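You operate a simulated robot arm through the tools that you are given. There is no shell and no other tool.

You run a simulated robot arm. Do the job below in one go: nothing can be reset, and whatever is moved stays where it is left.

Task
Test the red tip on the spigot block: 60 kPa or more goes on the GOOD square, less on FAIL.
Fine: vacuum on, read the gauge, vacuum off; then the device goes on the mat.

The check looks at the end state, three seconds after you hand in, the way a careful person would. Anything else that was tipped, shoved, dropped, spilled or broken makes it a failure.

Robot
A 7-joint arm with a two-finger parallel gripper, fixed in place. Base frame: the origin is on the floor under the middle of its stand, x ahead of it, y to its left, z up; the work surface is at about z = 863. Readings come in mm, rad, newtons and seconds.
With the tool pointing down near the work surface it reaches from about 400 to 900 mm from the base axis. Its first joint turns from -2.496 to 2.496 rad. Payload 3 kg.
The TCP is the grasp point between the finger pads, 30 mm short of the fingertips. In the tool frame z runs along the fingers and y along their closing line. Largest opening 94 mm; finger width 28, thickness 10; the body of the gripper, 50 by 96 mm, starts 55 mm behind the TCP.
Orientation is that of the tool frame in the base frame, as a unit quaternion [x, y, z, w]. With the fingers straight down and closing along the base's y, the tool's x points along the base's -x, its y along +y and its z along -z.

Tools
- The arm moves only by the tool step_arm. Its argument "deltas" is a list of rows, each an object of numbers (a shift or turn left out is 0, a gripper value left out holds the last): "rx", "ry", "rz": the turn, a rotation vector about the tool's x, y, z in rad; "tx", "ty", "tz": the shift along the tool's x, y, z in mm; "claw": the gripper command, from -1 (shut) to 1 (fully open), values between in proportion. In form: [{"rx": .., "ry": .., "rz": .., "tx": .., "ty": .., "tz": .., "claw": ..}, ...]. A call has 1 to 20 rows; each row is the pose to reach, as a shift and turn from the pose commanded when the call began, along the tool's axes at that moment. Rows are played at 5 a second. More than 50 mm and 0.15 rad between two rows, or a gripper value outside its range, and nothing of the call is played. Where a pose cannot be reached the arm comes as near as it can. A force on the tool above 90 N (or 10 N above the force at the start of the call, whichever is more), or a blocked arm, ends the call early, and 0.2 s more pass. Each finger travels about 72 mm/s and halts on what it meets, pressing with about 22 N; the grip force reading is that of the motor and also rises with nothing between the fingers. The clock runs only during rows and for 0.2 s after the last one: add rows that repeat a pose to give the fingers time. The reply holds the time, the measured pose of the TCP, the force on the tool along the base axes, the opening and the grip force, in the units named above and with some noise, with the torque about the TCP (base axes, N m) and any sound that the robot's microphone picked up, and new pictures: "pictures" is both (left out), scene, wrist or none.
- Cameras (640 x 400 px; columns grow to the right, rows downward): "scene" is fixed at [63, 664.1, 1437.4]; the picture's right is [0.03, -1.00, 0.00], its down [-0.73, -0.02, -0.68] and it looks along [0.68, 0.02, -0.73] (base axes); focal length 298 px, centre (320, 200). "wrist" rides on the gripper at [76, 14, -102] in the tool frame; the picture's right is [-0.18, 0.98, 0.00], its down [-0.75, -0.14, -0.64] and it looks along [-0.63, -0.12, 0.77] (tool axes); focal length 243 px, centre (320, 200).
- measure_at(camera, pixels): for up to 12 pixels [column, row] of the newest picture of that camera ("zoom" is the newest enlarged one), the place [x, y, z] in the base frame of the surface seen there, good to about 2 mm, but the place of the scene camera against the robot may be out by one fixed shift of up to 25 mm in any direction. It takes no simulated time.
- close_up(camera, box): a new picture of the part [left, top, right, bottom] of that camera's present view, enlarged. It takes no simulated time.
- sign_off(): hands the job in; it is judged then, once.

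Open the gripper and draw the arm clear of the work before you hand the job in, unless the task says otherwise.

The tools are called after "Request:" as a command line: name --argument value ..., lists and objects as JSON in quotes. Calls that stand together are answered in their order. step_arm: Moves the arm, as the interface text tells. Its arguments: {"type":"object","properties":{"deltas":{"type":"array","items":{"type":"object","properties":{"rx":{"type":"number"},"ry":{"type":"number"},"rz":{"type":"number"},"tx":{"type":"number"},"ty":{"type":"number"},"tz":{"type":"number"},"claw":{"type":"number"}}}},"pictures":{"type":"string","enum":["both","scene","wrist","none"]}},"required":["deltas"]} The other tools are called the same way: measure_at (camera, pixels) gives the place of the surface under pixels of a picture; close_up (camera, box) takes an enlarged picture of a part of a camera's view; sign_off () hands the job in.

At the start:

```text
t: 0.0
eef_pos: [490.7, 445.0, 1161.9]
ee_rot: [0.0, 1.0, -0.001, 0.0]
force: [-0.2, 0.6, 0.9]
moment: [0.02, 0.03, -0.01]
grip_width: 94.2
grip_force: 0.1
```

scene: 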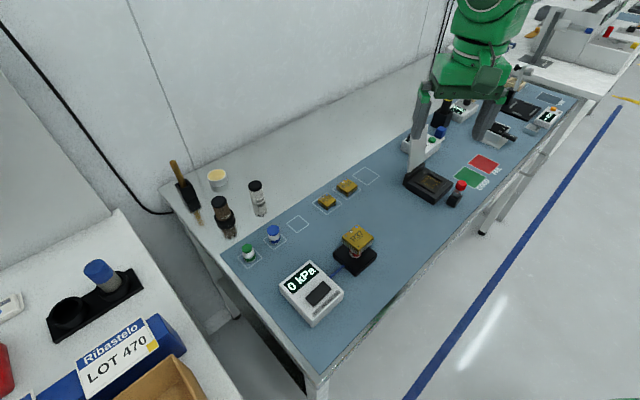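
wrist: 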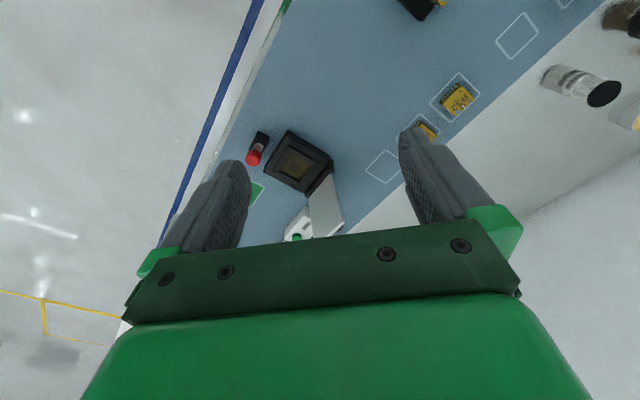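

The scene shows a gauge reading "0 kPa" near (310,290), coloured tips near (248,250), (273,233), (460,187), (440,130), and GOOD/FAIL squares near (468,177)/(485,163). I'll enlarge several areas first.

Request:
close_up --camera "scene" --box '[220, 200, 400, 330]'

Request:
close_up --camera "scene" --box '[390, 80, 580, 220]'

Request:
close_up --camera "wrist" --box '[220, 100, 400, 250]'

```text
3.08 times, centred on (310, 265) of scene
```

zoom: 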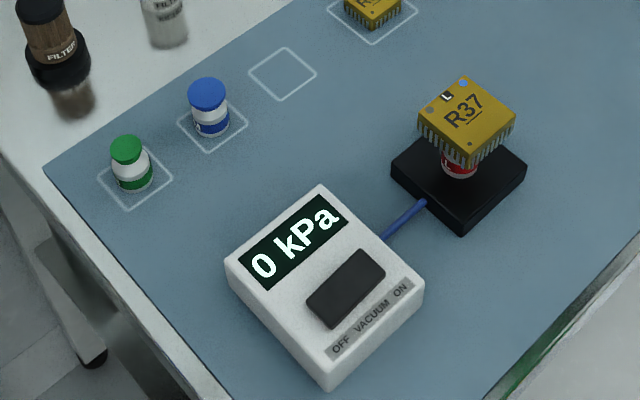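

```text
2.86 times, centred on (485, 150) of scene
```

zoom: 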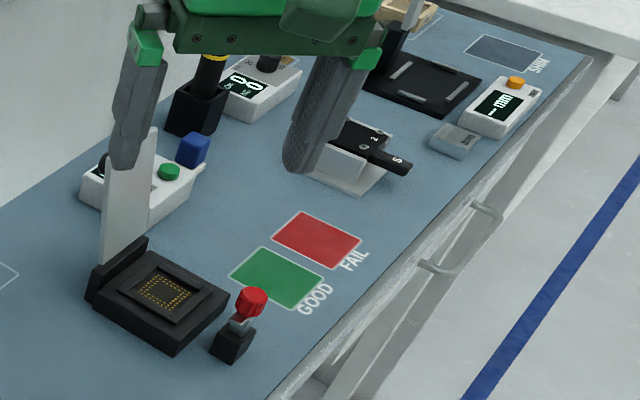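

```text
2.67 times, centred on (310, 175) of wrist
```

zoom: 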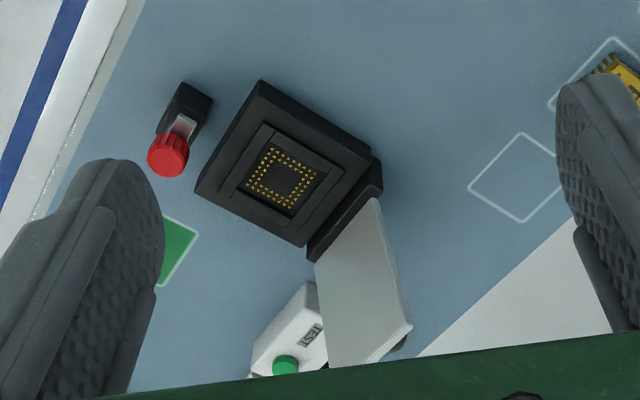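

The red tip sits on the black spigot block with a gold "R37" device on top (zoom ~ (465,120)), wired to the gauge with a rocker "OFF VACUUM ON". I'll measure the main points in the scene picture.

Request:
measure_at --camera "scene" --pixels '[[358, 238], [354, 254], [340, 258], [372, 260], [319, 293], [325, 287], [311, 300], [468, 177], [485, 163], [367, 176], [298, 224], [347, 187]]'

Request:
measure_at --camera "wrist" --pixels '[[383, 166], [457, 100], [517, 36], [425, 130], [257, 193], [295, 165], [420, 12], [580, 80]]'

```text
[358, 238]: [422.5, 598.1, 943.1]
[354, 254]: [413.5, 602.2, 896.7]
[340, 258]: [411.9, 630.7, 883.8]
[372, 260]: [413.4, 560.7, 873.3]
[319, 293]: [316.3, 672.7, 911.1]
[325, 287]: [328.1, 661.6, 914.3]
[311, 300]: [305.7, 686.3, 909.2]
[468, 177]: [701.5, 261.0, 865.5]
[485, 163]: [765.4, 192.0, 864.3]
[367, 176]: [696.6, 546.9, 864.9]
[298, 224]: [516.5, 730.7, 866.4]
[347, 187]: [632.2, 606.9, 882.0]
```

```text
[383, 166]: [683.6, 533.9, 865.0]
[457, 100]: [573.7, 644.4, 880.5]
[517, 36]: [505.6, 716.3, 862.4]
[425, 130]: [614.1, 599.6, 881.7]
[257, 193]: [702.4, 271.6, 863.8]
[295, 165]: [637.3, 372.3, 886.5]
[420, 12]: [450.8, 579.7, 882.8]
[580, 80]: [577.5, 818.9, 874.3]
```

Wrist vs scene suggests the scene camera reads about +12 mm x and +14 mm y too high. I'll move high above, toward (290, 590), so the wrist camera can view the gauge, device and block accurately.

Request:
step_arm --deltas '[{"tx": 30, "ty": 22}, {"tx": 60, "ty": 44}, {"tx": 90, "ty": 66}, {"tx": 120, "ty": 88}, {"tx": 150, "ty": 110}, {"tx": 180, "ty": 132}, {"tx": 200, "ty": 145}, {"tx": 200, "ty": 145}, {"tx": 200, "ty": 145}]'

```text
t: 2.0
eef_pos: [290.0, 591.1, 1159.8]
ee_rot: [0.0, 1.0, -0.001, 0.0]
force: [0.2, 0.3, 0.3]
moment: [-0.01, 0.04, 0.0]
grip_width: 94.2
grip_force: 0.0
```

scene: 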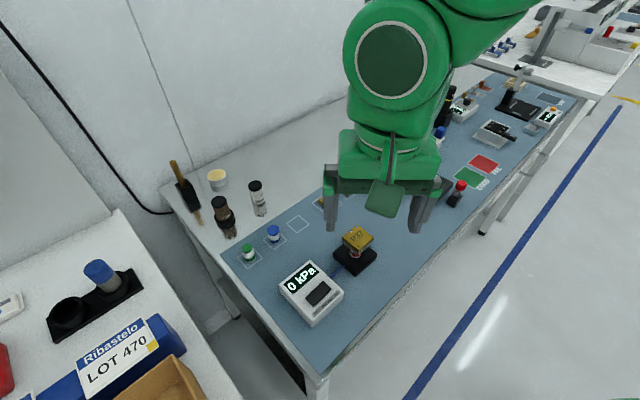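
wrist: 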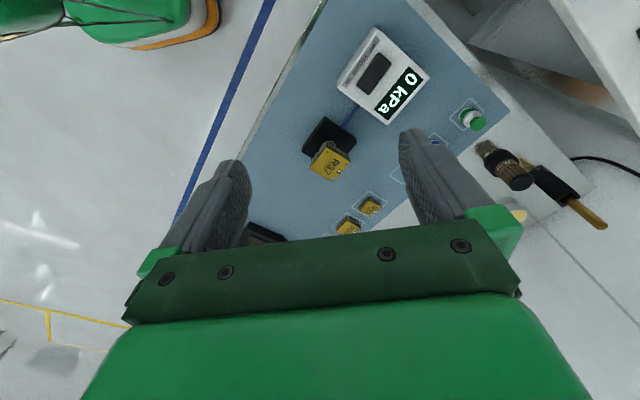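

The gauge is at (382,75), the block with device at (330,150) in the wrist view. I'll zoom in on them.

Request:
close_up --camera "wrist" --box '[290, 20, 450, 190]'

Request:
measure_at --camera "wrist" --pixels '[[330, 163], [312, 168], [325, 145], [352, 157], [337, 178], [327, 122], [306, 148], [374, 73], [368, 88], [382, 58], [400, 92], [378, 30]]'

```text
2.35 times, centred on (370, 105) of wrist
```

zoom: 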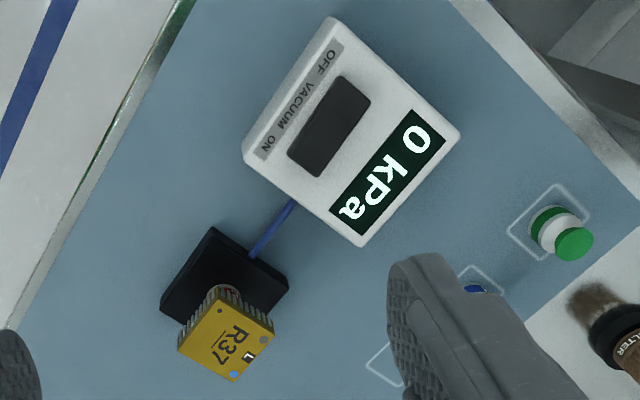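

```text
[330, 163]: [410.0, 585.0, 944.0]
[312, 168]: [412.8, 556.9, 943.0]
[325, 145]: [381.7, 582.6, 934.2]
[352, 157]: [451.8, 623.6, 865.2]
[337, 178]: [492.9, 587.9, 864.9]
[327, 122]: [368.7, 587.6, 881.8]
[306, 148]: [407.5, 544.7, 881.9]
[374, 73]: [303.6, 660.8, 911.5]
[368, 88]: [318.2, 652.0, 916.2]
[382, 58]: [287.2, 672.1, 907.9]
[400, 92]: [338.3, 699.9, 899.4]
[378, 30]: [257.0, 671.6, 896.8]
```

The rocker's ON end (318,652,916) stands higher than its OFF end (287,672,908), so it is off now. I'll measure rocker corners and device corners in a tighter zoom to get their orientations.

Request:
close_up --camera "wrist" --box '[335, 20, 435, 130]'

```text
3.64 times, centred on (385, 75) of wrist
```

zoom: 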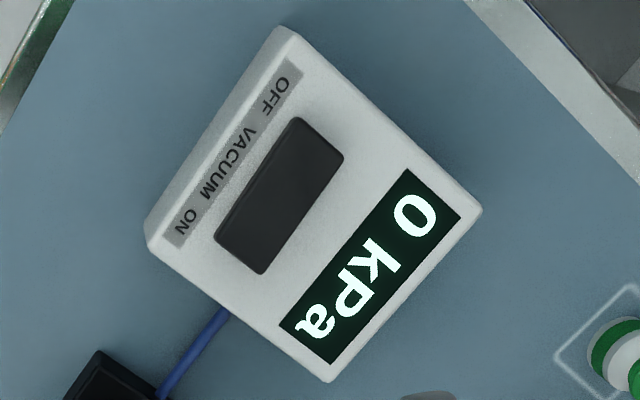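

I'll measure the rocker's corners and centre line and the housing face in this zoom.

Request:
measure_at --camera "zoom" --pixels '[[297, 123], [338, 157], [222, 237], [262, 268], [318, 140], [242, 248], [280, 195], [152, 240], [285, 35], [475, 210], [328, 376], [255, 290]]'

Request:
close_up --camera "wrist" --box '[290, 100, 370, 195]'

```text
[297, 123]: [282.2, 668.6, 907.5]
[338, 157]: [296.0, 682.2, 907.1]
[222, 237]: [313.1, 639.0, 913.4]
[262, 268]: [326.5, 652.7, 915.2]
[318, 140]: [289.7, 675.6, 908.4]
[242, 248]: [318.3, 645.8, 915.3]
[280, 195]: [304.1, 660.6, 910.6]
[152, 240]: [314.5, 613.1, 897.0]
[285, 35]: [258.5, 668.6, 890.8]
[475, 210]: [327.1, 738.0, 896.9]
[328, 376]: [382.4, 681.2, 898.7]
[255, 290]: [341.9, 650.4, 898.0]
```

```text
4.21 times, centred on (330, 148) of wrist
```

zoom: 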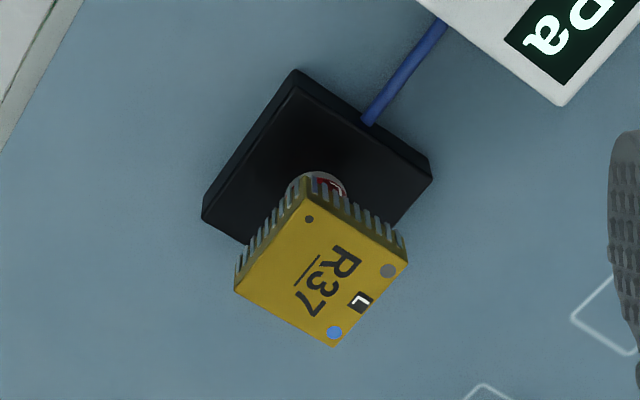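

The rocker runs along about -45° in base. Now I measure the device's corners and the block's corners in this zoom.

Request:
measure_at --camera "zoom" --pixels '[[308, 184], [403, 258], [333, 342], [239, 283], [320, 265], [296, 75], [427, 165], [205, 210], [240, 288], [310, 218], [390, 270], [330, 185]]'

Request:
close_up --camera "scene" --box '[325, 215, 385, 280]'

```text
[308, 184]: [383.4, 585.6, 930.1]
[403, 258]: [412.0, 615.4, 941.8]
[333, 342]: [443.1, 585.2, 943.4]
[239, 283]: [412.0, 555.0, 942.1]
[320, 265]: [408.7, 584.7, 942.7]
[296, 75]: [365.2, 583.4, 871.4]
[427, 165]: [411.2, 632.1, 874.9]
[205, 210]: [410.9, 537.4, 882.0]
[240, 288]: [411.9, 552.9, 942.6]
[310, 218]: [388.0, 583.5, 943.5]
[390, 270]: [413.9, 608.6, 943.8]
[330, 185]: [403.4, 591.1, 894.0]
```

```text
6.15 times, centred on (355, 248) of scene
```

zoom: 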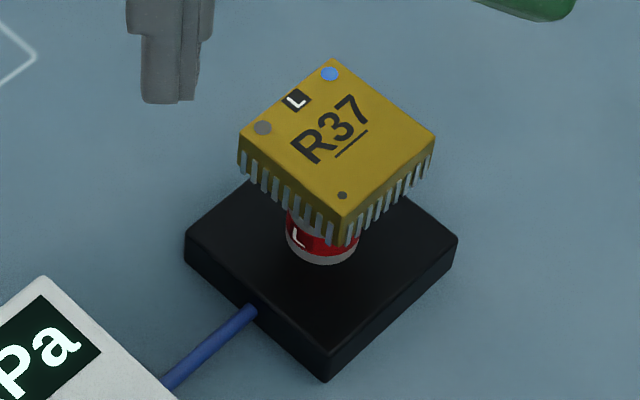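

The device centre is at about (412,585), top z 943, with edges at 45°; the rocker's ON end is near (318,647,915). I'll close the gripper, yaw 45° and come down to a hover over the ON end.

Request:
step_arm --deltas '[{"tx": -4.6, "ty": 9.3, "tz": 20, "rz": -0.131, "claw": -1}, {"tx": -9.1, "ty": 18.7, "tz": 45, "rz": -0.262, "claw": -1}, {"tx": -13.7, "ty": 28, "tz": 70, "rz": -0.393, "claw": -1}, {"tx": -18.3, "ty": 37.3, "tz": 95, "rz": -0.524, "claw": -1}, {"tx": -22.8, "ty": 46.7, "tz": 120, "rz": -0.655, "claw": -1}, {"tx": -27.4, "ty": 56, "tz": 145, "rz": -0.785, "claw": -1}, {"tx": -27.4, "ty": 56, "tz": 160, "rz": -0.785, "claw": -1}, {"tx": -27.4, "ty": 56, "tz": 160, "rz": -0.785, "claw": -1}]'

```text
t: 3.8
eef_pos: [318.0, 645.9, 1003.4]
ee_rot: [-0.383, 0.924, -0.001, 0.0]
force: [0.7, -0.3, -0.1]
moment: [-0.01, -0.01, -0.01]
grip_width: 0.1
grip_force: 22.7
```

scene: 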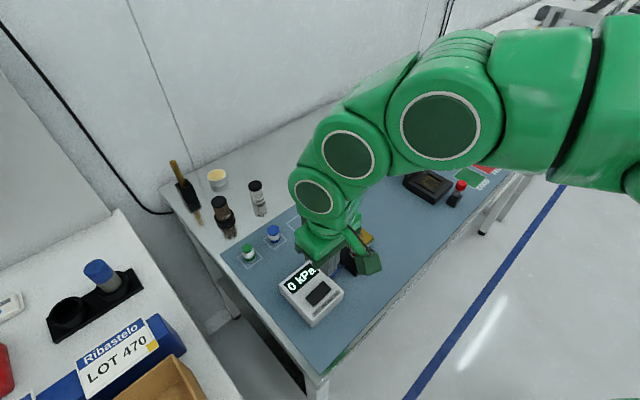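
wrist: 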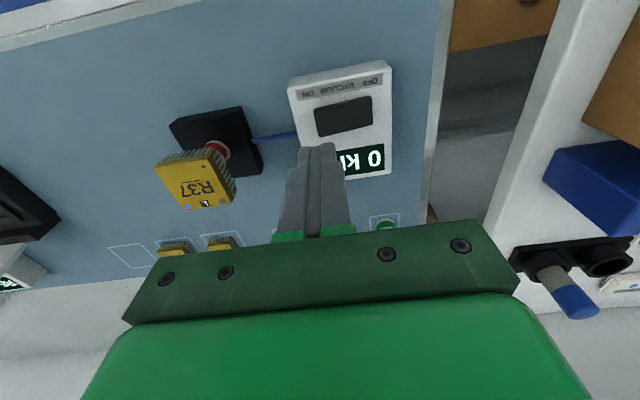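

The closed gripper hovers above the rocker (rocker at (343,117) in the wrist view). I'll zoom and re-measure the rocker from this nearer view.

Request:
close_up --camera "wrist" --box '[270, 50, 410, 180]'

Request:
measure_at --camera "wrist" --pixels '[[318, 108], [321, 132], [368, 99], [371, 124], [343, 116], [325, 120], [362, 112], [320, 120], [200, 180], [215, 148]]'

```text
3.08 times, centred on (340, 115) of wrist
```

zoom: 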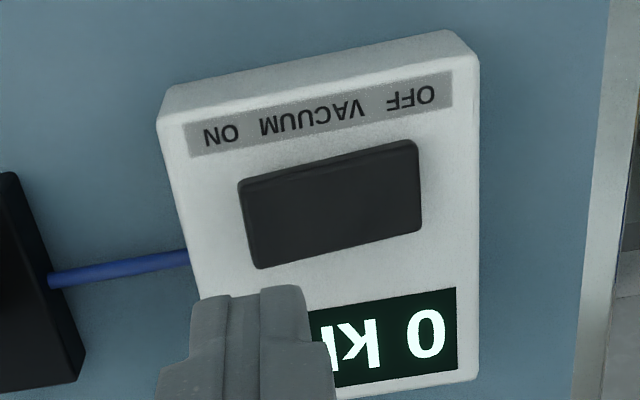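

```text
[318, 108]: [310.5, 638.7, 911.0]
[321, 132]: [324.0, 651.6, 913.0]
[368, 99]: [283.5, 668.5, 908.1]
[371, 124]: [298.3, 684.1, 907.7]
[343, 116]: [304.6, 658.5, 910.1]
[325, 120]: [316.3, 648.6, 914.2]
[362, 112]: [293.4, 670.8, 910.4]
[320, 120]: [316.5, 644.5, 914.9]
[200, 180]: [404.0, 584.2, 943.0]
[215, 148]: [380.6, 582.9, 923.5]
```

Rocker's ON end is at about (318,646,915), directly under the fingertips. I'll descend to just above contact, fingertip z about 919.

Request:
step_arm --deltas '[{"tz": 20}, {"tz": 40}, {"tz": 50}, {"tz": 54}, {"tz": 54}]' --pictures "wrist"

```text
t: 5.0
eef_pos: [318.3, 644.3, 946.5]
ee_rot: [-0.382, 0.924, 0.0, 0.0]
force: [0.4, 0.1, 0.5]
moment: [0.02, -0.02, 0.01]
grip_width: 0.1
grip_force: 21.9
```

wrist: 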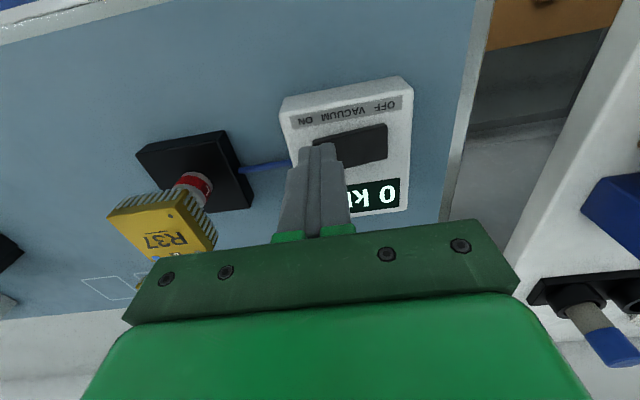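

No contact yet (fingertips at z≈916.5). I'll press slowly down by a further 8 mm.

Request:
step_arm --deltas '[{"tz": 2}, {"tz": 4}, {"tz": 6}, {"tz": 8}, {"tz": 8}]'

```text
t: 6.2
eef_pos: [317.5, 645.8, 939.2]
ee_rot: [-0.382, 0.924, 0.0, 0.0]
force: [-4.4, -6.8, 12.7]
moment: [-0.1, 0.18, 0.11]
grip_width: 0.0
grip_force: 21.9
```

scene: 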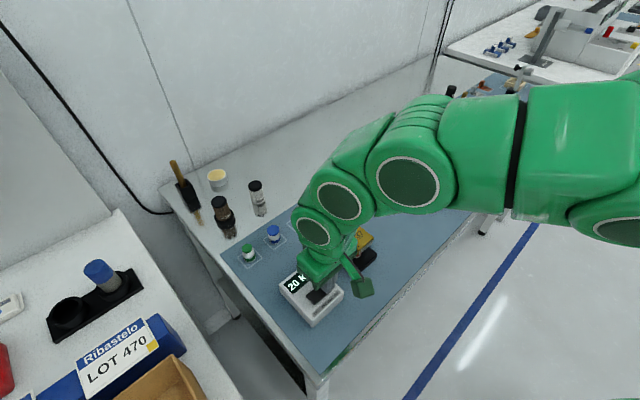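
wrist: 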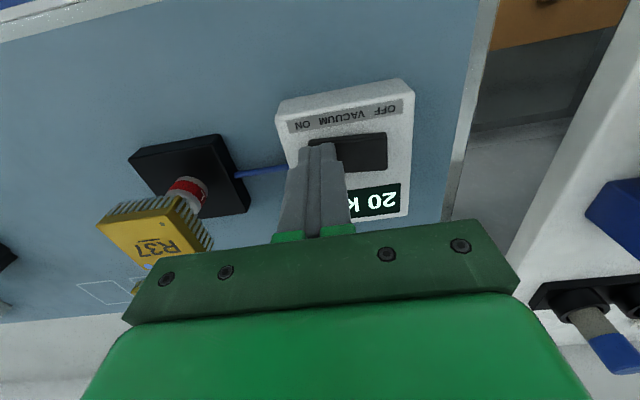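

The gauge started to climb (shows "20 k…" with the force at 13 N), so the switch has gone over. I'll lift straight up and wait for the reading to settle.

Request:
step_arm --deltas '[{"tz": -5}, {"tz": -20}, {"tz": -40}, {"tz": -70}, {"tz": -100}, {"tz": -100}]'

```text
t: 7.6
eef_pos: [316.5, 644.9, 1038.6]
ee_rot: [-0.382, 0.924, 0.0, 0.0]
force: [-0.1, 0.3, 0.8]
moment: [-0.01, 0.01, 0.0]
grip_width: 0.1
grip_force: 21.8
```

scene: 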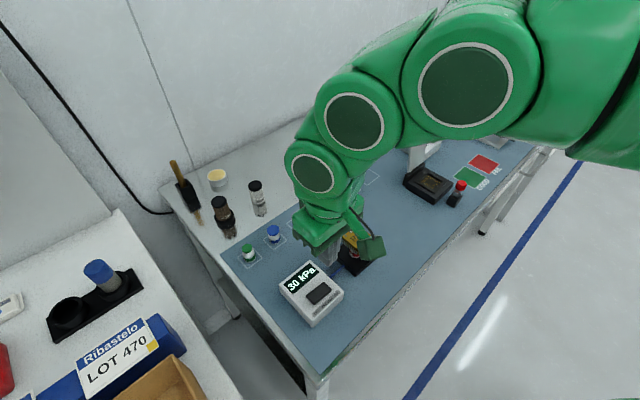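
wrist: 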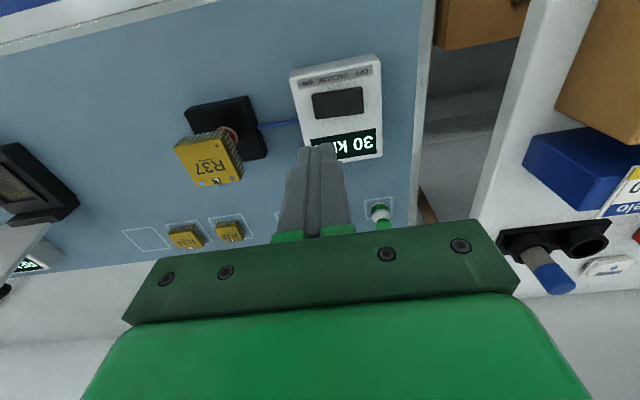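

The gauge shows "30 kPa" after about 1.5 s. I'll wait without moving to see where it settles.

Request:
step_arm --deltas '[{"tz": 0}, {"tz": 0}, {"tz": 0}, {"tz": 0}, {"tz": 0}, {"tz": 0}, {"tz": 0}, {"tz": 0}, {"tz": 0}, {"tz": 0}]' --pictures "both"

Request:
close_up --camera "scene" --box '[270, 250, 360, 330]'

```text
t: 9.8
eef_pos: [315.0, 645.2, 1038.5]
ee_rot: [-0.383, 0.924, 0.0, 0.0]
force: [-1.0, -0.2, 0.5]
moment: [0.0, 0.0, -0.01]
grip_width: 0.1
grip_force: 21.9
```

scene: 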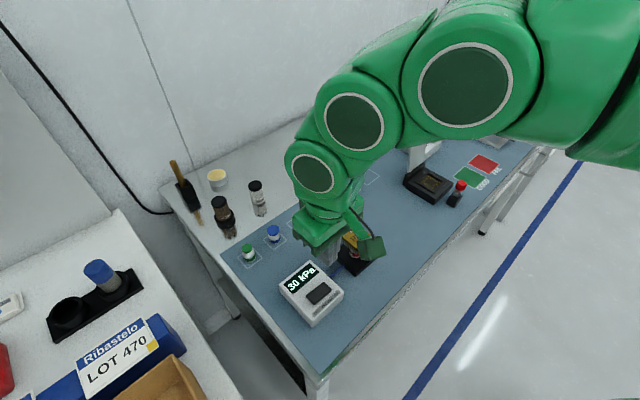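
wrist: 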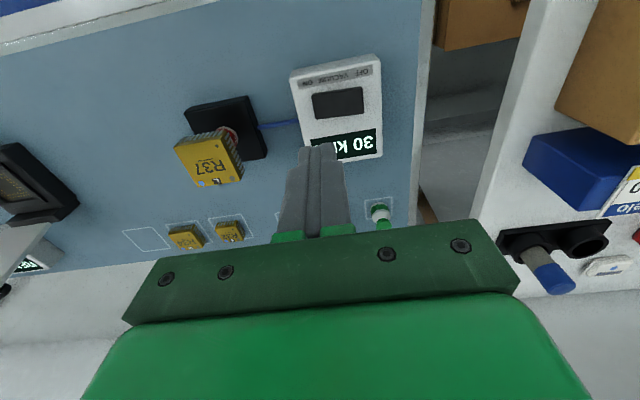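

```text
5.00 times, centred on (315, 290) of scene
```

zoom: 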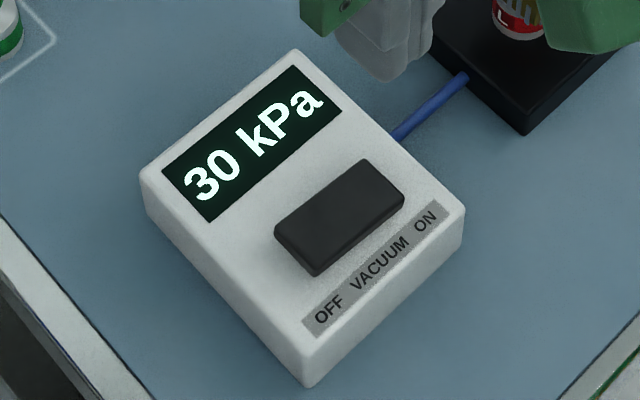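

The gauge is steady at 30 kPa (7.6 s to 9.8 s), well under 60, so it's FAIL. Next I'll shift 38 mm along the rocker to over the OFF end, still high up.

Request:
step_arm --deltas '[{"ty": 19}, {"ty": 38}, {"ty": 38, "tz": 25}, {"ty": 38, "tz": 50}, {"ty": 38, "tz": 50}]'

Request:
close_up --camera "wrist" --box '[240, 60, 400, 180]'

Request:
close_up --camera "scene" --box '[270, 230, 390, 330]'

```text
t: 11.0
eef_pos: [289.9, 672.6, 989.6]
ee_rot: [-0.383, 0.924, -0.001, 0.0]
force: [0.3, -0.6, -0.1]
moment: [-0.04, 0.01, 0.01]
grip_width: 0.0
grip_force: 22.3
```

scene: 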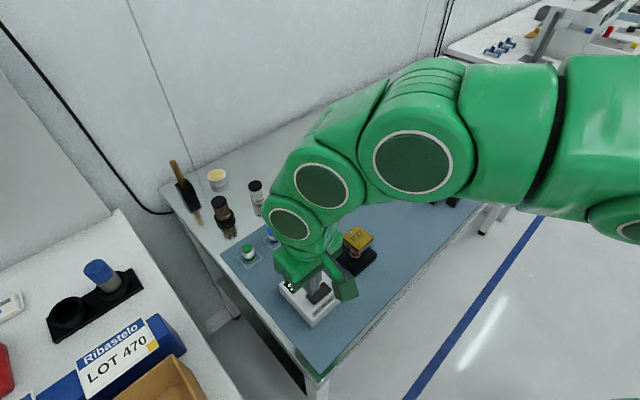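
wrist: 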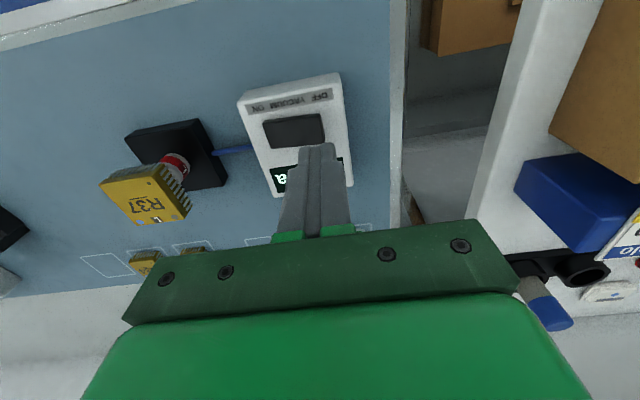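

```text
3.33 times, centred on (320, 120) of wrist
```

zoom: 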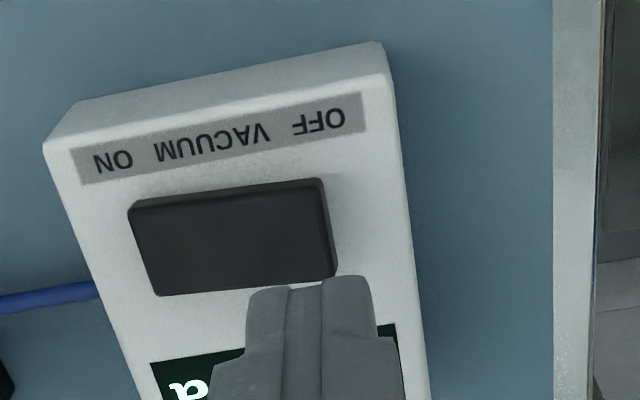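

```text
4.00 times, centred on (330, 280) of scene
```

zoom: 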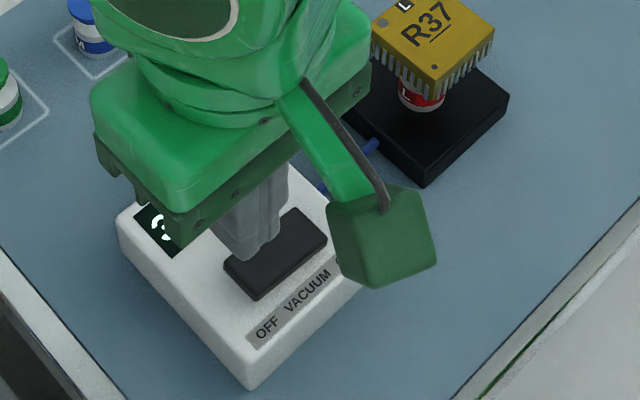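

The gripper is at (290,673), over the OFF end; I check the rocker's present height and position before pressing.

Request:
measure_at --camera "wrist" --pixels '[[318, 121], [312, 128], [275, 134], [266, 122], [320, 116], [295, 131], [272, 146], [321, 137]]'

```text
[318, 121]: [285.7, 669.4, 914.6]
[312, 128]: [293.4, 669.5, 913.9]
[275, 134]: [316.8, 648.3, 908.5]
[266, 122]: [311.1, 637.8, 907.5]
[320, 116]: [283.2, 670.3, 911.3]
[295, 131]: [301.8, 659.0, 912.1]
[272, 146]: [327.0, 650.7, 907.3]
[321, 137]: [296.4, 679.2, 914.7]
```

The OFF end now stands at z≈914.6 at about (290,673). I'll descend and press it as before, finishing near TCP z 939.

Request:
step_arm --deltas '[{"tz": 20}, {"tz": 40}, {"tz": 43}, {"tz": 45}, {"tz": 47}, {"tz": 49}, {"tz": 51}, {"tz": 51}]'

```text
t: 12.8
eef_pos: [290.5, 672.9, 938.0]
ee_rot: [-0.383, 0.924, 0.002, 0.001]
force: [-4.5, -4.0, 32.1]
moment: [-0.32, -0.04, -0.07]
grip_width: 0.0
grip_force: 22.1
```

scene: 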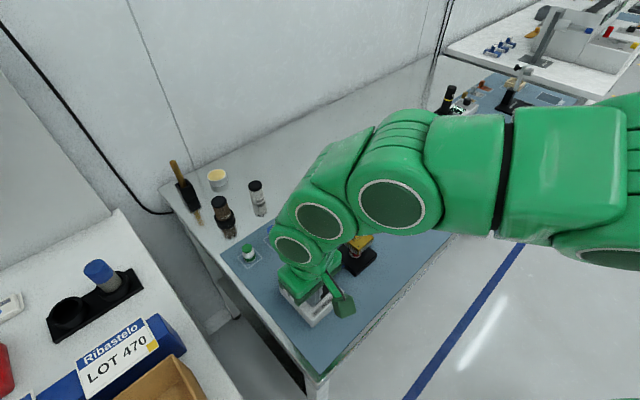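
wrist: 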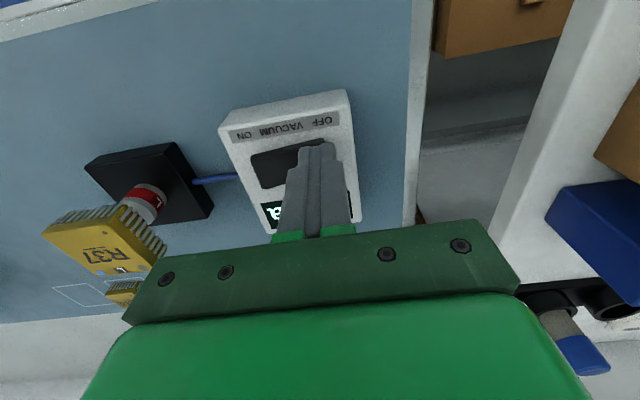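

The rocker has bottomed out (32 N). I'll lift straight up about 120 mm and check that the gauge falls to 0.

Request:
step_arm --deltas '[{"tz": -5}, {"tz": -25}, {"tz": -55}, {"tz": -90}, {"tz": -125}, {"tz": -125}, {"tz": -125}]'

Request:
close_up --camera "scene" --box '[270, 230, 390, 330]'

Request:
close_up --camera "wrist" --box '[170, 40, 370, 200]'

```text
t: 14.4
eef_pos: [291.2, 672.9, 1064.9]
ee_rot: [-0.383, 0.924, 0.0, 0.0]
force: [0.2, -0.2, 0.4]
moment: [0.0, 0.0, 0.01]
grip_width: 0.1
grip_force: 21.7
```

scene: 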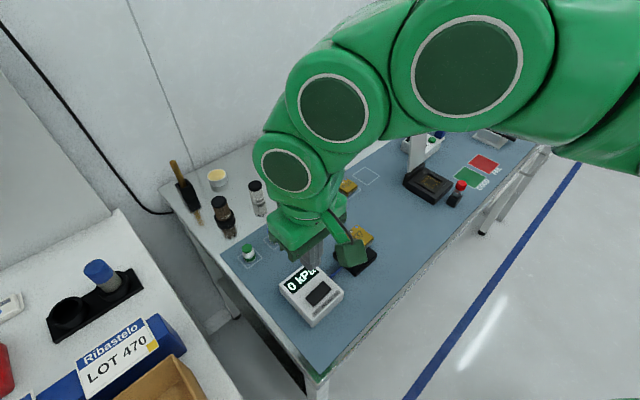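
wrist: 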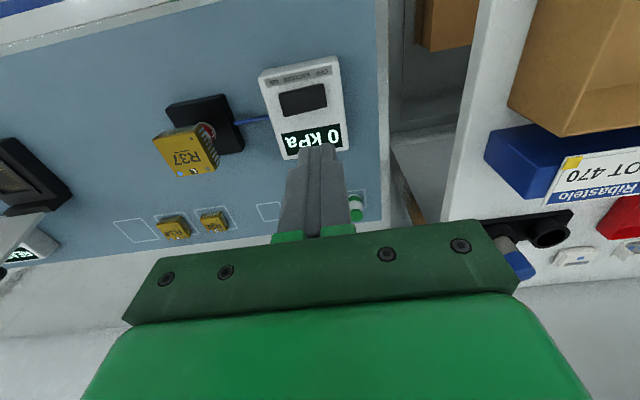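

```text
4.00 times, centred on (330, 280) of scene
```

zoom: 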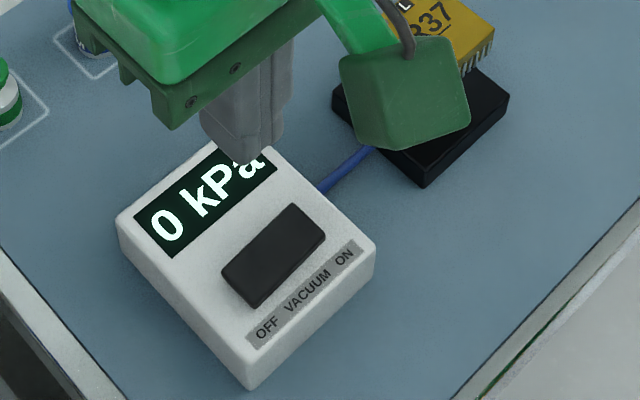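

```text
2.50 times, centred on (270, 120) of wrist
```

zoom: 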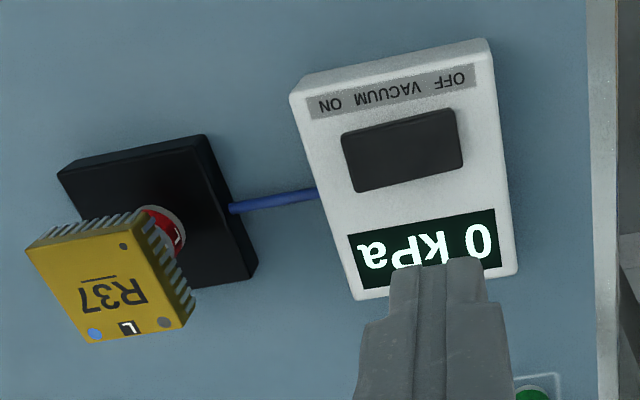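

The vacuum is off (0 kPa). Now I measure the device's top corners precisely, at zoom (28,252), (135,213), (185,325), (88,342), to line up the grasp.

Request:
measure_at --camera "zoom" --pixels '[[32, 251], [132, 217], [181, 324], [90, 339], [108, 285], [82, 236], [158, 270], [135, 330], [60, 295], [165, 240], [128, 160], [205, 290]]'

```text
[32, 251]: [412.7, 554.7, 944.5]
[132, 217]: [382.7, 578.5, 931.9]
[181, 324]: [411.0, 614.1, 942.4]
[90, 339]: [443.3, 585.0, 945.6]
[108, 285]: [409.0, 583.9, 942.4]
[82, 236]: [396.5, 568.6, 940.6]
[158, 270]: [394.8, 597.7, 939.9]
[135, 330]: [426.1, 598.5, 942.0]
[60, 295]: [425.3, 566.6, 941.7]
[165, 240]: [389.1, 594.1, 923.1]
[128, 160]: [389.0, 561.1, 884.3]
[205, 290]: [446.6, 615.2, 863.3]
```

Device centre works out at (411.5, 584.3), side 42 mm, height about 17 mm (its neighbours on the mat are z 881 top vs 864 mat). I'll open and move above it at the same height.

Request:
step_arm --deltas '[{"tx": -5.6, "ty": -37, "claw": 1}, {"tx": -11.2, "ty": -74, "claw": 1}, {"tx": -16.8, "ty": -111, "claw": 1}, {"tx": -22.4, "ty": -147.7, "claw": 1}, {"tx": -22.4, "ty": -147.7, "claw": 1}, {"tx": -22.4, "ty": -147.7, "claw": 1}]'

```text
t: 15.8
eef_pos: [410.1, 585.4, 1062.3]
ee_rot: [-0.382, 0.924, -0.001, -0.001]
force: [-0.2, 0.1, -0.4]
moment: [0.03, -0.01, 0.03]
grip_width: 94.2
grip_force: 0.1
```

scene: 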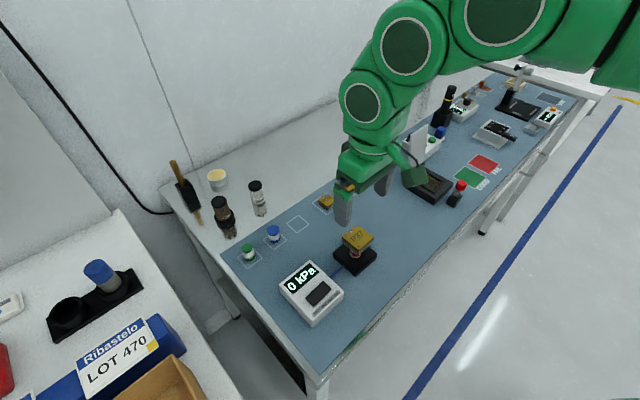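
wrist: 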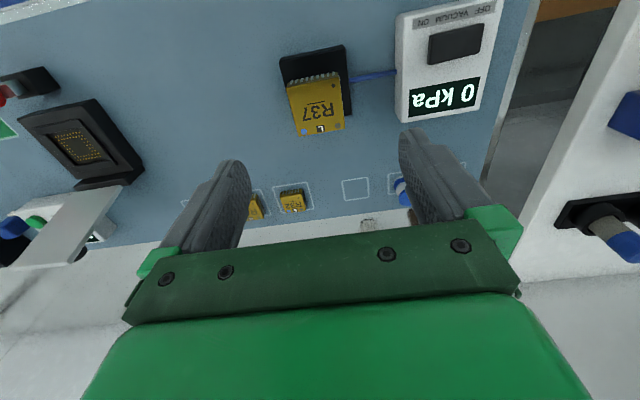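

The device (317,105) lies between the open fingers. I descend about 85 mm to check centring before the final approach.

Request:
step_arm --deltas '[{"tz": 30}, {"tz": 60}, {"tz": 85}, {"tz": 85}, {"tz": 85}]'

Request:
close_up --camera "wrist" --box '[200, 60, 440, 230]'

Request:
close_up --camera "scene" --box '[310, 190, 410, 280]'

```text
t: 17.0
eef_pos: [410.3, 584.7, 979.6]
ee_rot: [-0.382, 0.924, 0.0, 0.0]
force: [0.6, 0.3, -1.3]
moment: [-0.01, 0.0, -0.02]
grip_width: 94.1
grip_force: 0.0
```

scene: 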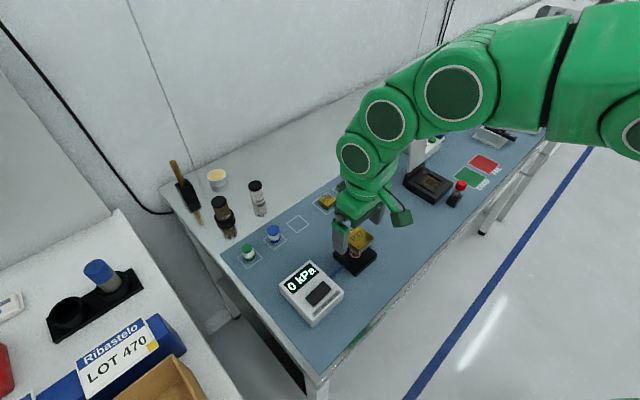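
wrist: 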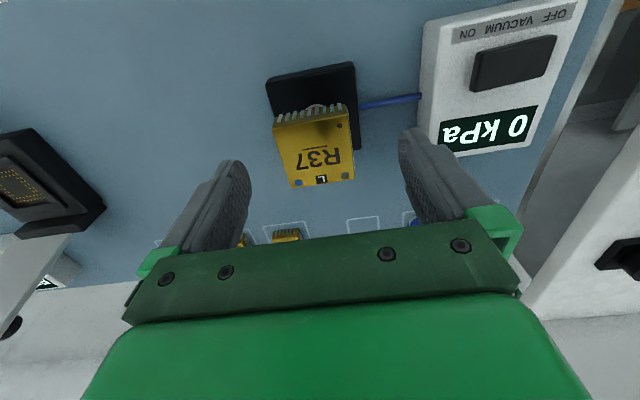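

```text
2.35 times, centred on (320, 145) of wrist
```

zoom: 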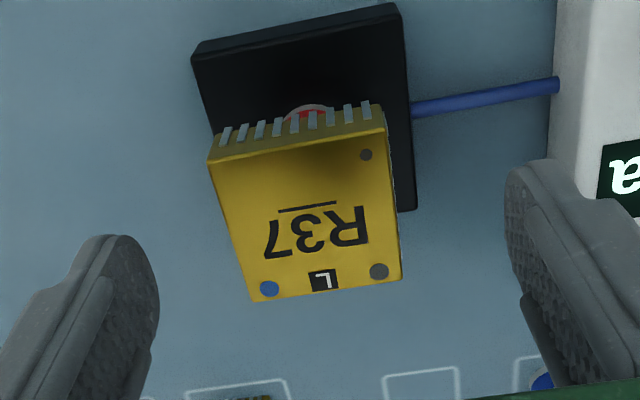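

```text
4.44 times, centred on (360, 235) of scene
```

zoom: 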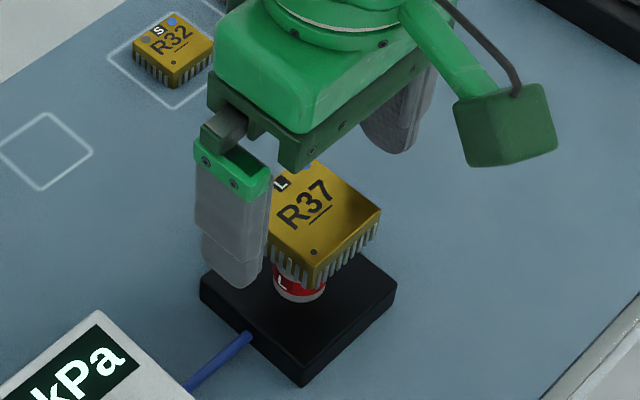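

The device looks slightly left of the mid-line between the fingers; I'll measure its top corners once more at this range.

Request:
measure_at --camera "wrist" --pixels '[[276, 125], [347, 117], [353, 178], [293, 187], [314, 150], [284, 157], [349, 150], [310, 118], [323, 182], [250, 185], [402, 150], [318, 106]]'

```text
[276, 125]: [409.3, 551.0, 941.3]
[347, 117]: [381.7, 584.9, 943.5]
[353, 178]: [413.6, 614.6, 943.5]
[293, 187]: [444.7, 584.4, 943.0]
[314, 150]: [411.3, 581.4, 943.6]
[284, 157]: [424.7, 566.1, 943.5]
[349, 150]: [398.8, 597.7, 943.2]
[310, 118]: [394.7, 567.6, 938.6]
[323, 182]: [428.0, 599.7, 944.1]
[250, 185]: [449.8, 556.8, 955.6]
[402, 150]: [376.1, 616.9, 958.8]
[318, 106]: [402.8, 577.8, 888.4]
```

Finger mid-line vs device centre differ by about 2.5 mm along tool y, so I correct that, go down 20.5 mm (fingertips at z≈929), and pre-close to about 52 mm.

Request:
step_arm --deltas '[{"ty": -2.5, "tz": 8}, {"ty": -2.5, "tz": 15}, {"ty": -2.5, "tz": 20.5}, {"ty": -2.5, "tz": 20.5, "claw": 0.1}, {"ty": -2.5, "tz": 20.5, "claw": 0.1}, {"ty": -2.5, "tz": 20.5, "claw": 0.1}]'

Request:
close_up --camera "wrist" --box '[200, 60, 440, 230]'

Request:
close_up --camera "scene" --box '[310, 190, 410, 280]'

```text
t: 18.4
eef_pos: [412.1, 581.7, 959.9]
ee_rot: [-0.382, 0.924, 0.0, 0.0]
force: [0.4, -0.1, 0.2]
moment: [0.0, -0.02, 0.03]
grip_width: 51.8
grip_force: 0.0
```

scene: 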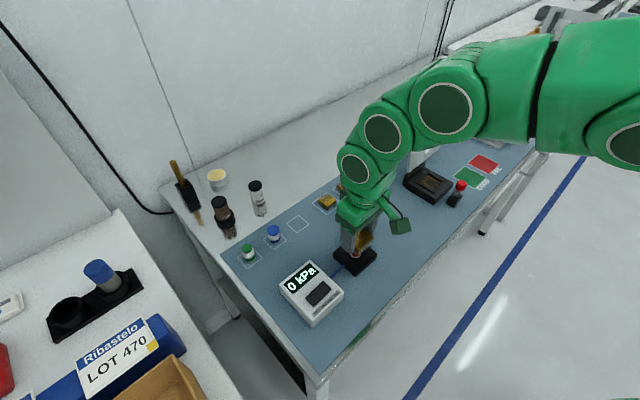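
wrist: 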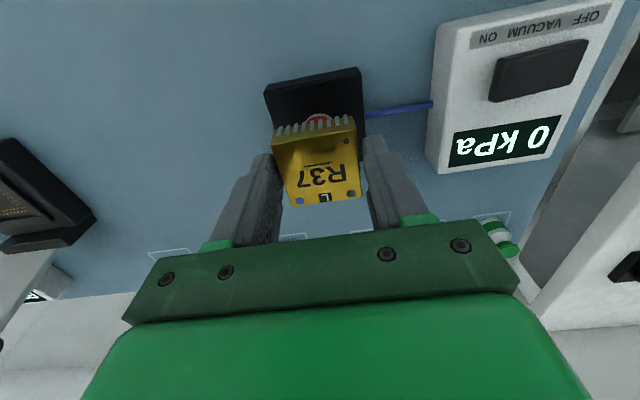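

```text
2.35 times, centred on (320, 145) of wrist
```

zoom: 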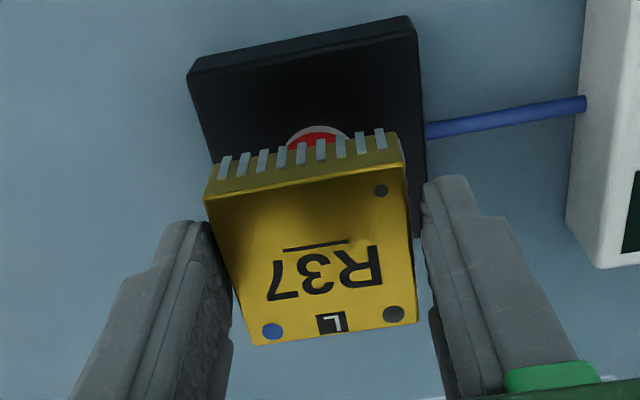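

```text
4.44 times, centred on (360, 235) of scene
```

zoom: 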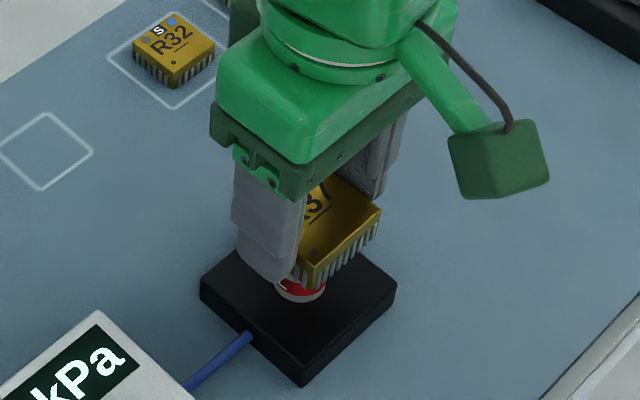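

The fingers straddle the device with a small gap on both sides. I close the gripper on it and wait.

Request:
step_arm --deltas '[{"claw": -0.05}, {"claw": -1}, {"claw": -1}, {"claw": -1}]'

Request:
close_up --camera "wrist" --box '[200, 60, 440, 230]'

```text
t: 19.4
eef_pos: [412.1, 581.9, 958.2]
ee_rot: [-0.383, 0.924, -0.001, 0.0]
force: [-0.1, 0.4, 1.9]
moment: [0.02, 0.01, 0.02]
grip_width: 47.4
grip_force: 22.1
```

scene: 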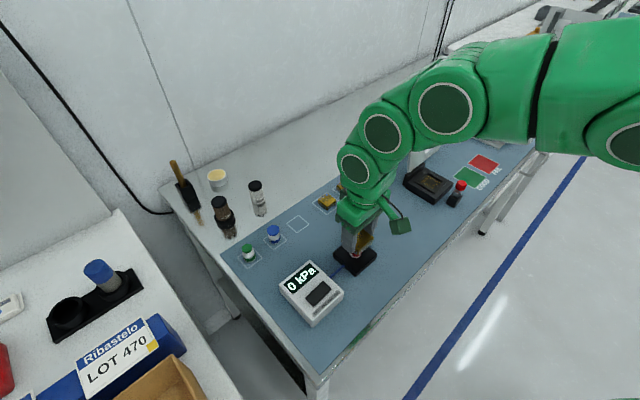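
wrist: 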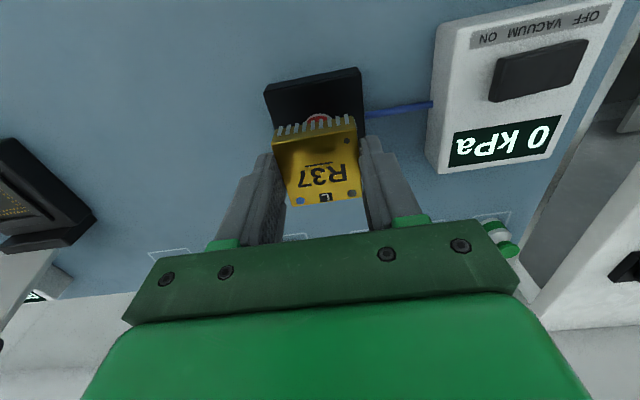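

```text
2.35 times, centred on (320, 145) of wrist
```

zoom: 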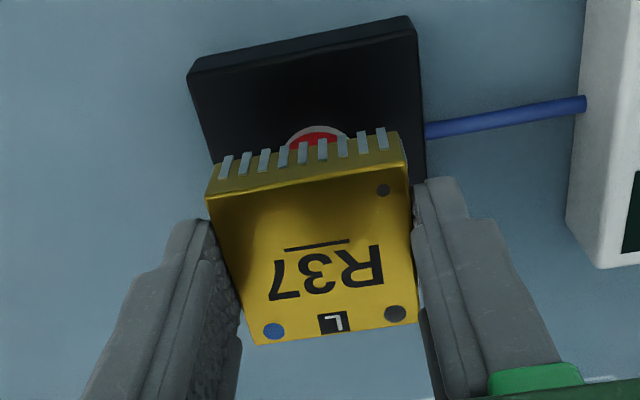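

Gripped at 47.4 mm width with 22 N. I lift slowly and check that only the device comes away and the red tip stays on the spigot.

Request:
step_arm --deltas '[{"tz": -2}, {"tz": -5}, {"tz": -9}, {"tz": -14}, {"tz": -22}, {"tz": -32}, {"tz": -32}]'

Request:
close_up --camera "scene" --box '[310, 190, 410, 280]'

Request:
close_up --camera "wrist" --box '[200, 40, 440, 230]'

```text
t: 21.0
eef_pos: [412.0, 582.0, 990.6]
ee_rot: [-0.383, 0.924, -0.001, 0.001]
force: [0.1, 0.3, -1.1]
moment: [0.03, -0.02, 0.01]
grip_width: 47.2
grip_force: 22.1
```

scene: 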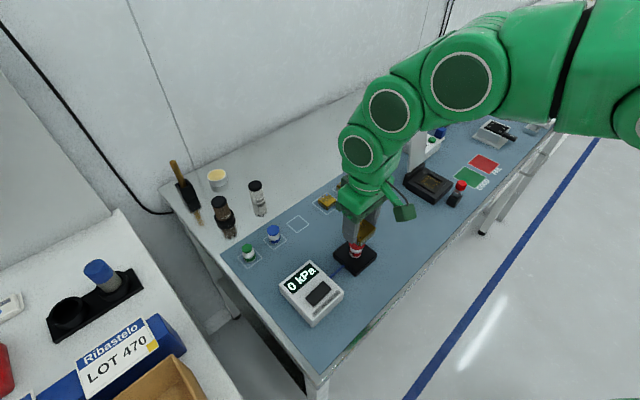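
wrist: 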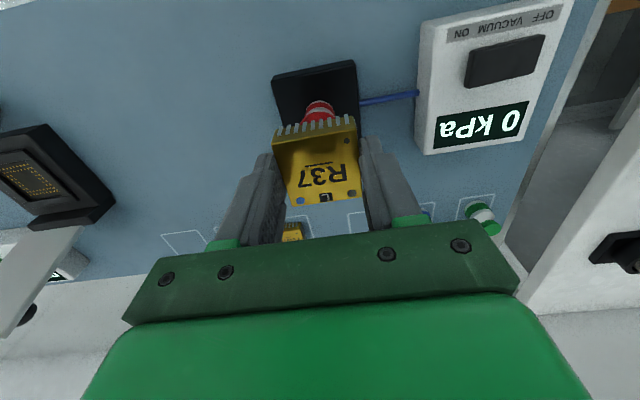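

```text
4.44 times, centred on (360, 235) of scene
```

zoom: 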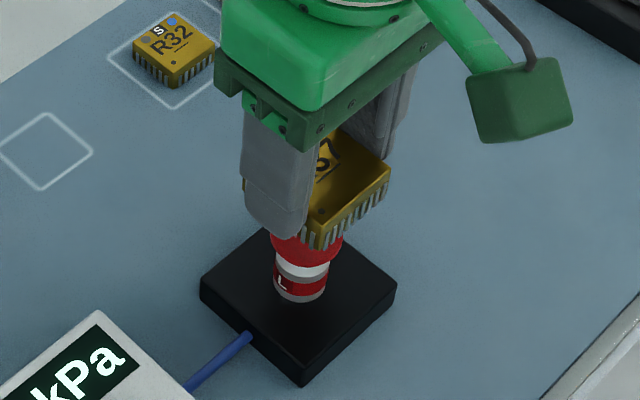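

```text
2.11 times, centred on (320, 135) of wrist
```

zoom: 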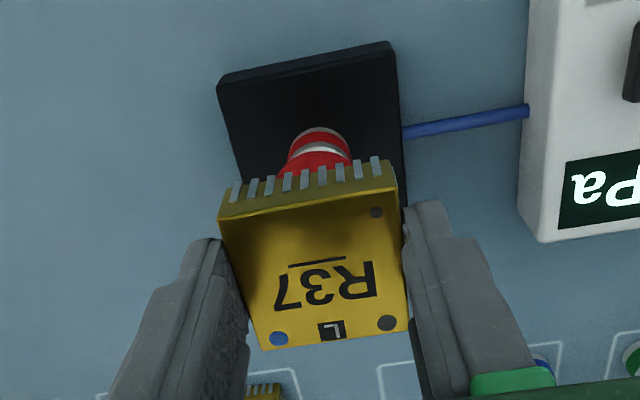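

The device came up level and the red tip stayed on the spigot. Before travelling, I check heights along the way (lid near (416,145), outlined square at (185,243) in the wrist view).

Request:
measure_at --camera "scene" --pixels '[[420, 125], [416, 145], [413, 165], [428, 183], [460, 185], [440, 132], [450, 95], [367, 176]]'

Request:
measure_at --camera "wrist" --pixels '[[160, 236], [196, 231], [185, 243], [40, 265], [319, 112], [315, 170]]'

Request:
close_up --camera "scene" --box '[380, 100, 500, 220]'

```text
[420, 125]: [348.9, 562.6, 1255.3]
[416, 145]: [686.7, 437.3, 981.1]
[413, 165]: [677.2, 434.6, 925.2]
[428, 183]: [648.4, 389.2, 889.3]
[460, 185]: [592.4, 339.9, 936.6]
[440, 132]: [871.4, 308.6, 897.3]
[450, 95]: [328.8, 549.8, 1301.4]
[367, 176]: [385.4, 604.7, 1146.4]
```

```text
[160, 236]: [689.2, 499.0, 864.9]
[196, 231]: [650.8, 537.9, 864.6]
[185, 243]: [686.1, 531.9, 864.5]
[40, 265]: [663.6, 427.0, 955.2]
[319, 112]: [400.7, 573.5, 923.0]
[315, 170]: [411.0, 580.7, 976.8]
```

```text
3.33 times, centred on (440, 160) of scene
```

zoom: 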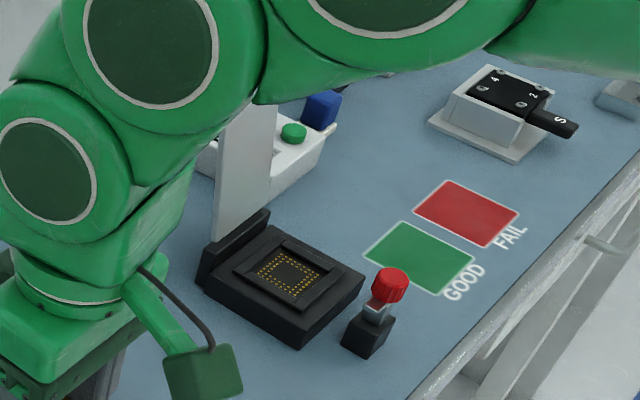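

The home outline sits close to the raised socket lid (~(672,425)), so I'll use the clear part of the mat around (497,497) instead. Raise 20 mm, then shift 120 mm along tool -y.

Request:
step_arm --deltas '[{"tz": -20}, {"tz": -25, "ty": -30}, {"tz": -25, "ty": -60}, {"tz": -25, "ty": -90}, {"tz": -25, "ty": -120}, {"tz": -25, "ty": -120}, {"tz": -25, "ty": -120}]'

Request:
close_up --camera "scene" --box '[310, 150, 450, 280]'

```text
t: 22.6
eef_pos: [498.6, 499.7, 1016.3]
ee_rot: [-0.383, 0.924, 0.0, 0.0]
force: [-0.2, 1.0, -0.7]
moment: [-0.01, 0.0, 0.03]
grip_width: 47.4
grip_force: 22.0
```

scene: 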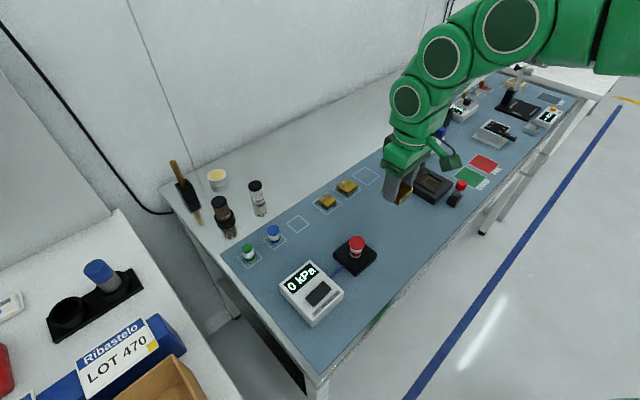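
wrist: 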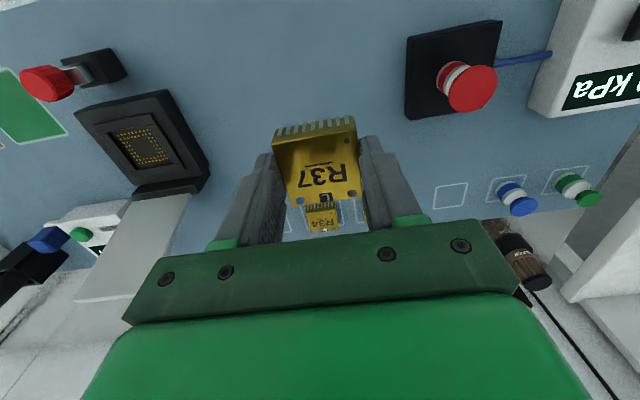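

```text
3.08 times, centred on (380, 215) of scene
```

zoom: 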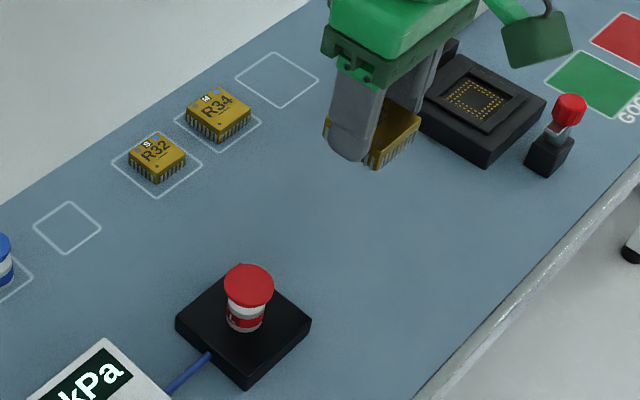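

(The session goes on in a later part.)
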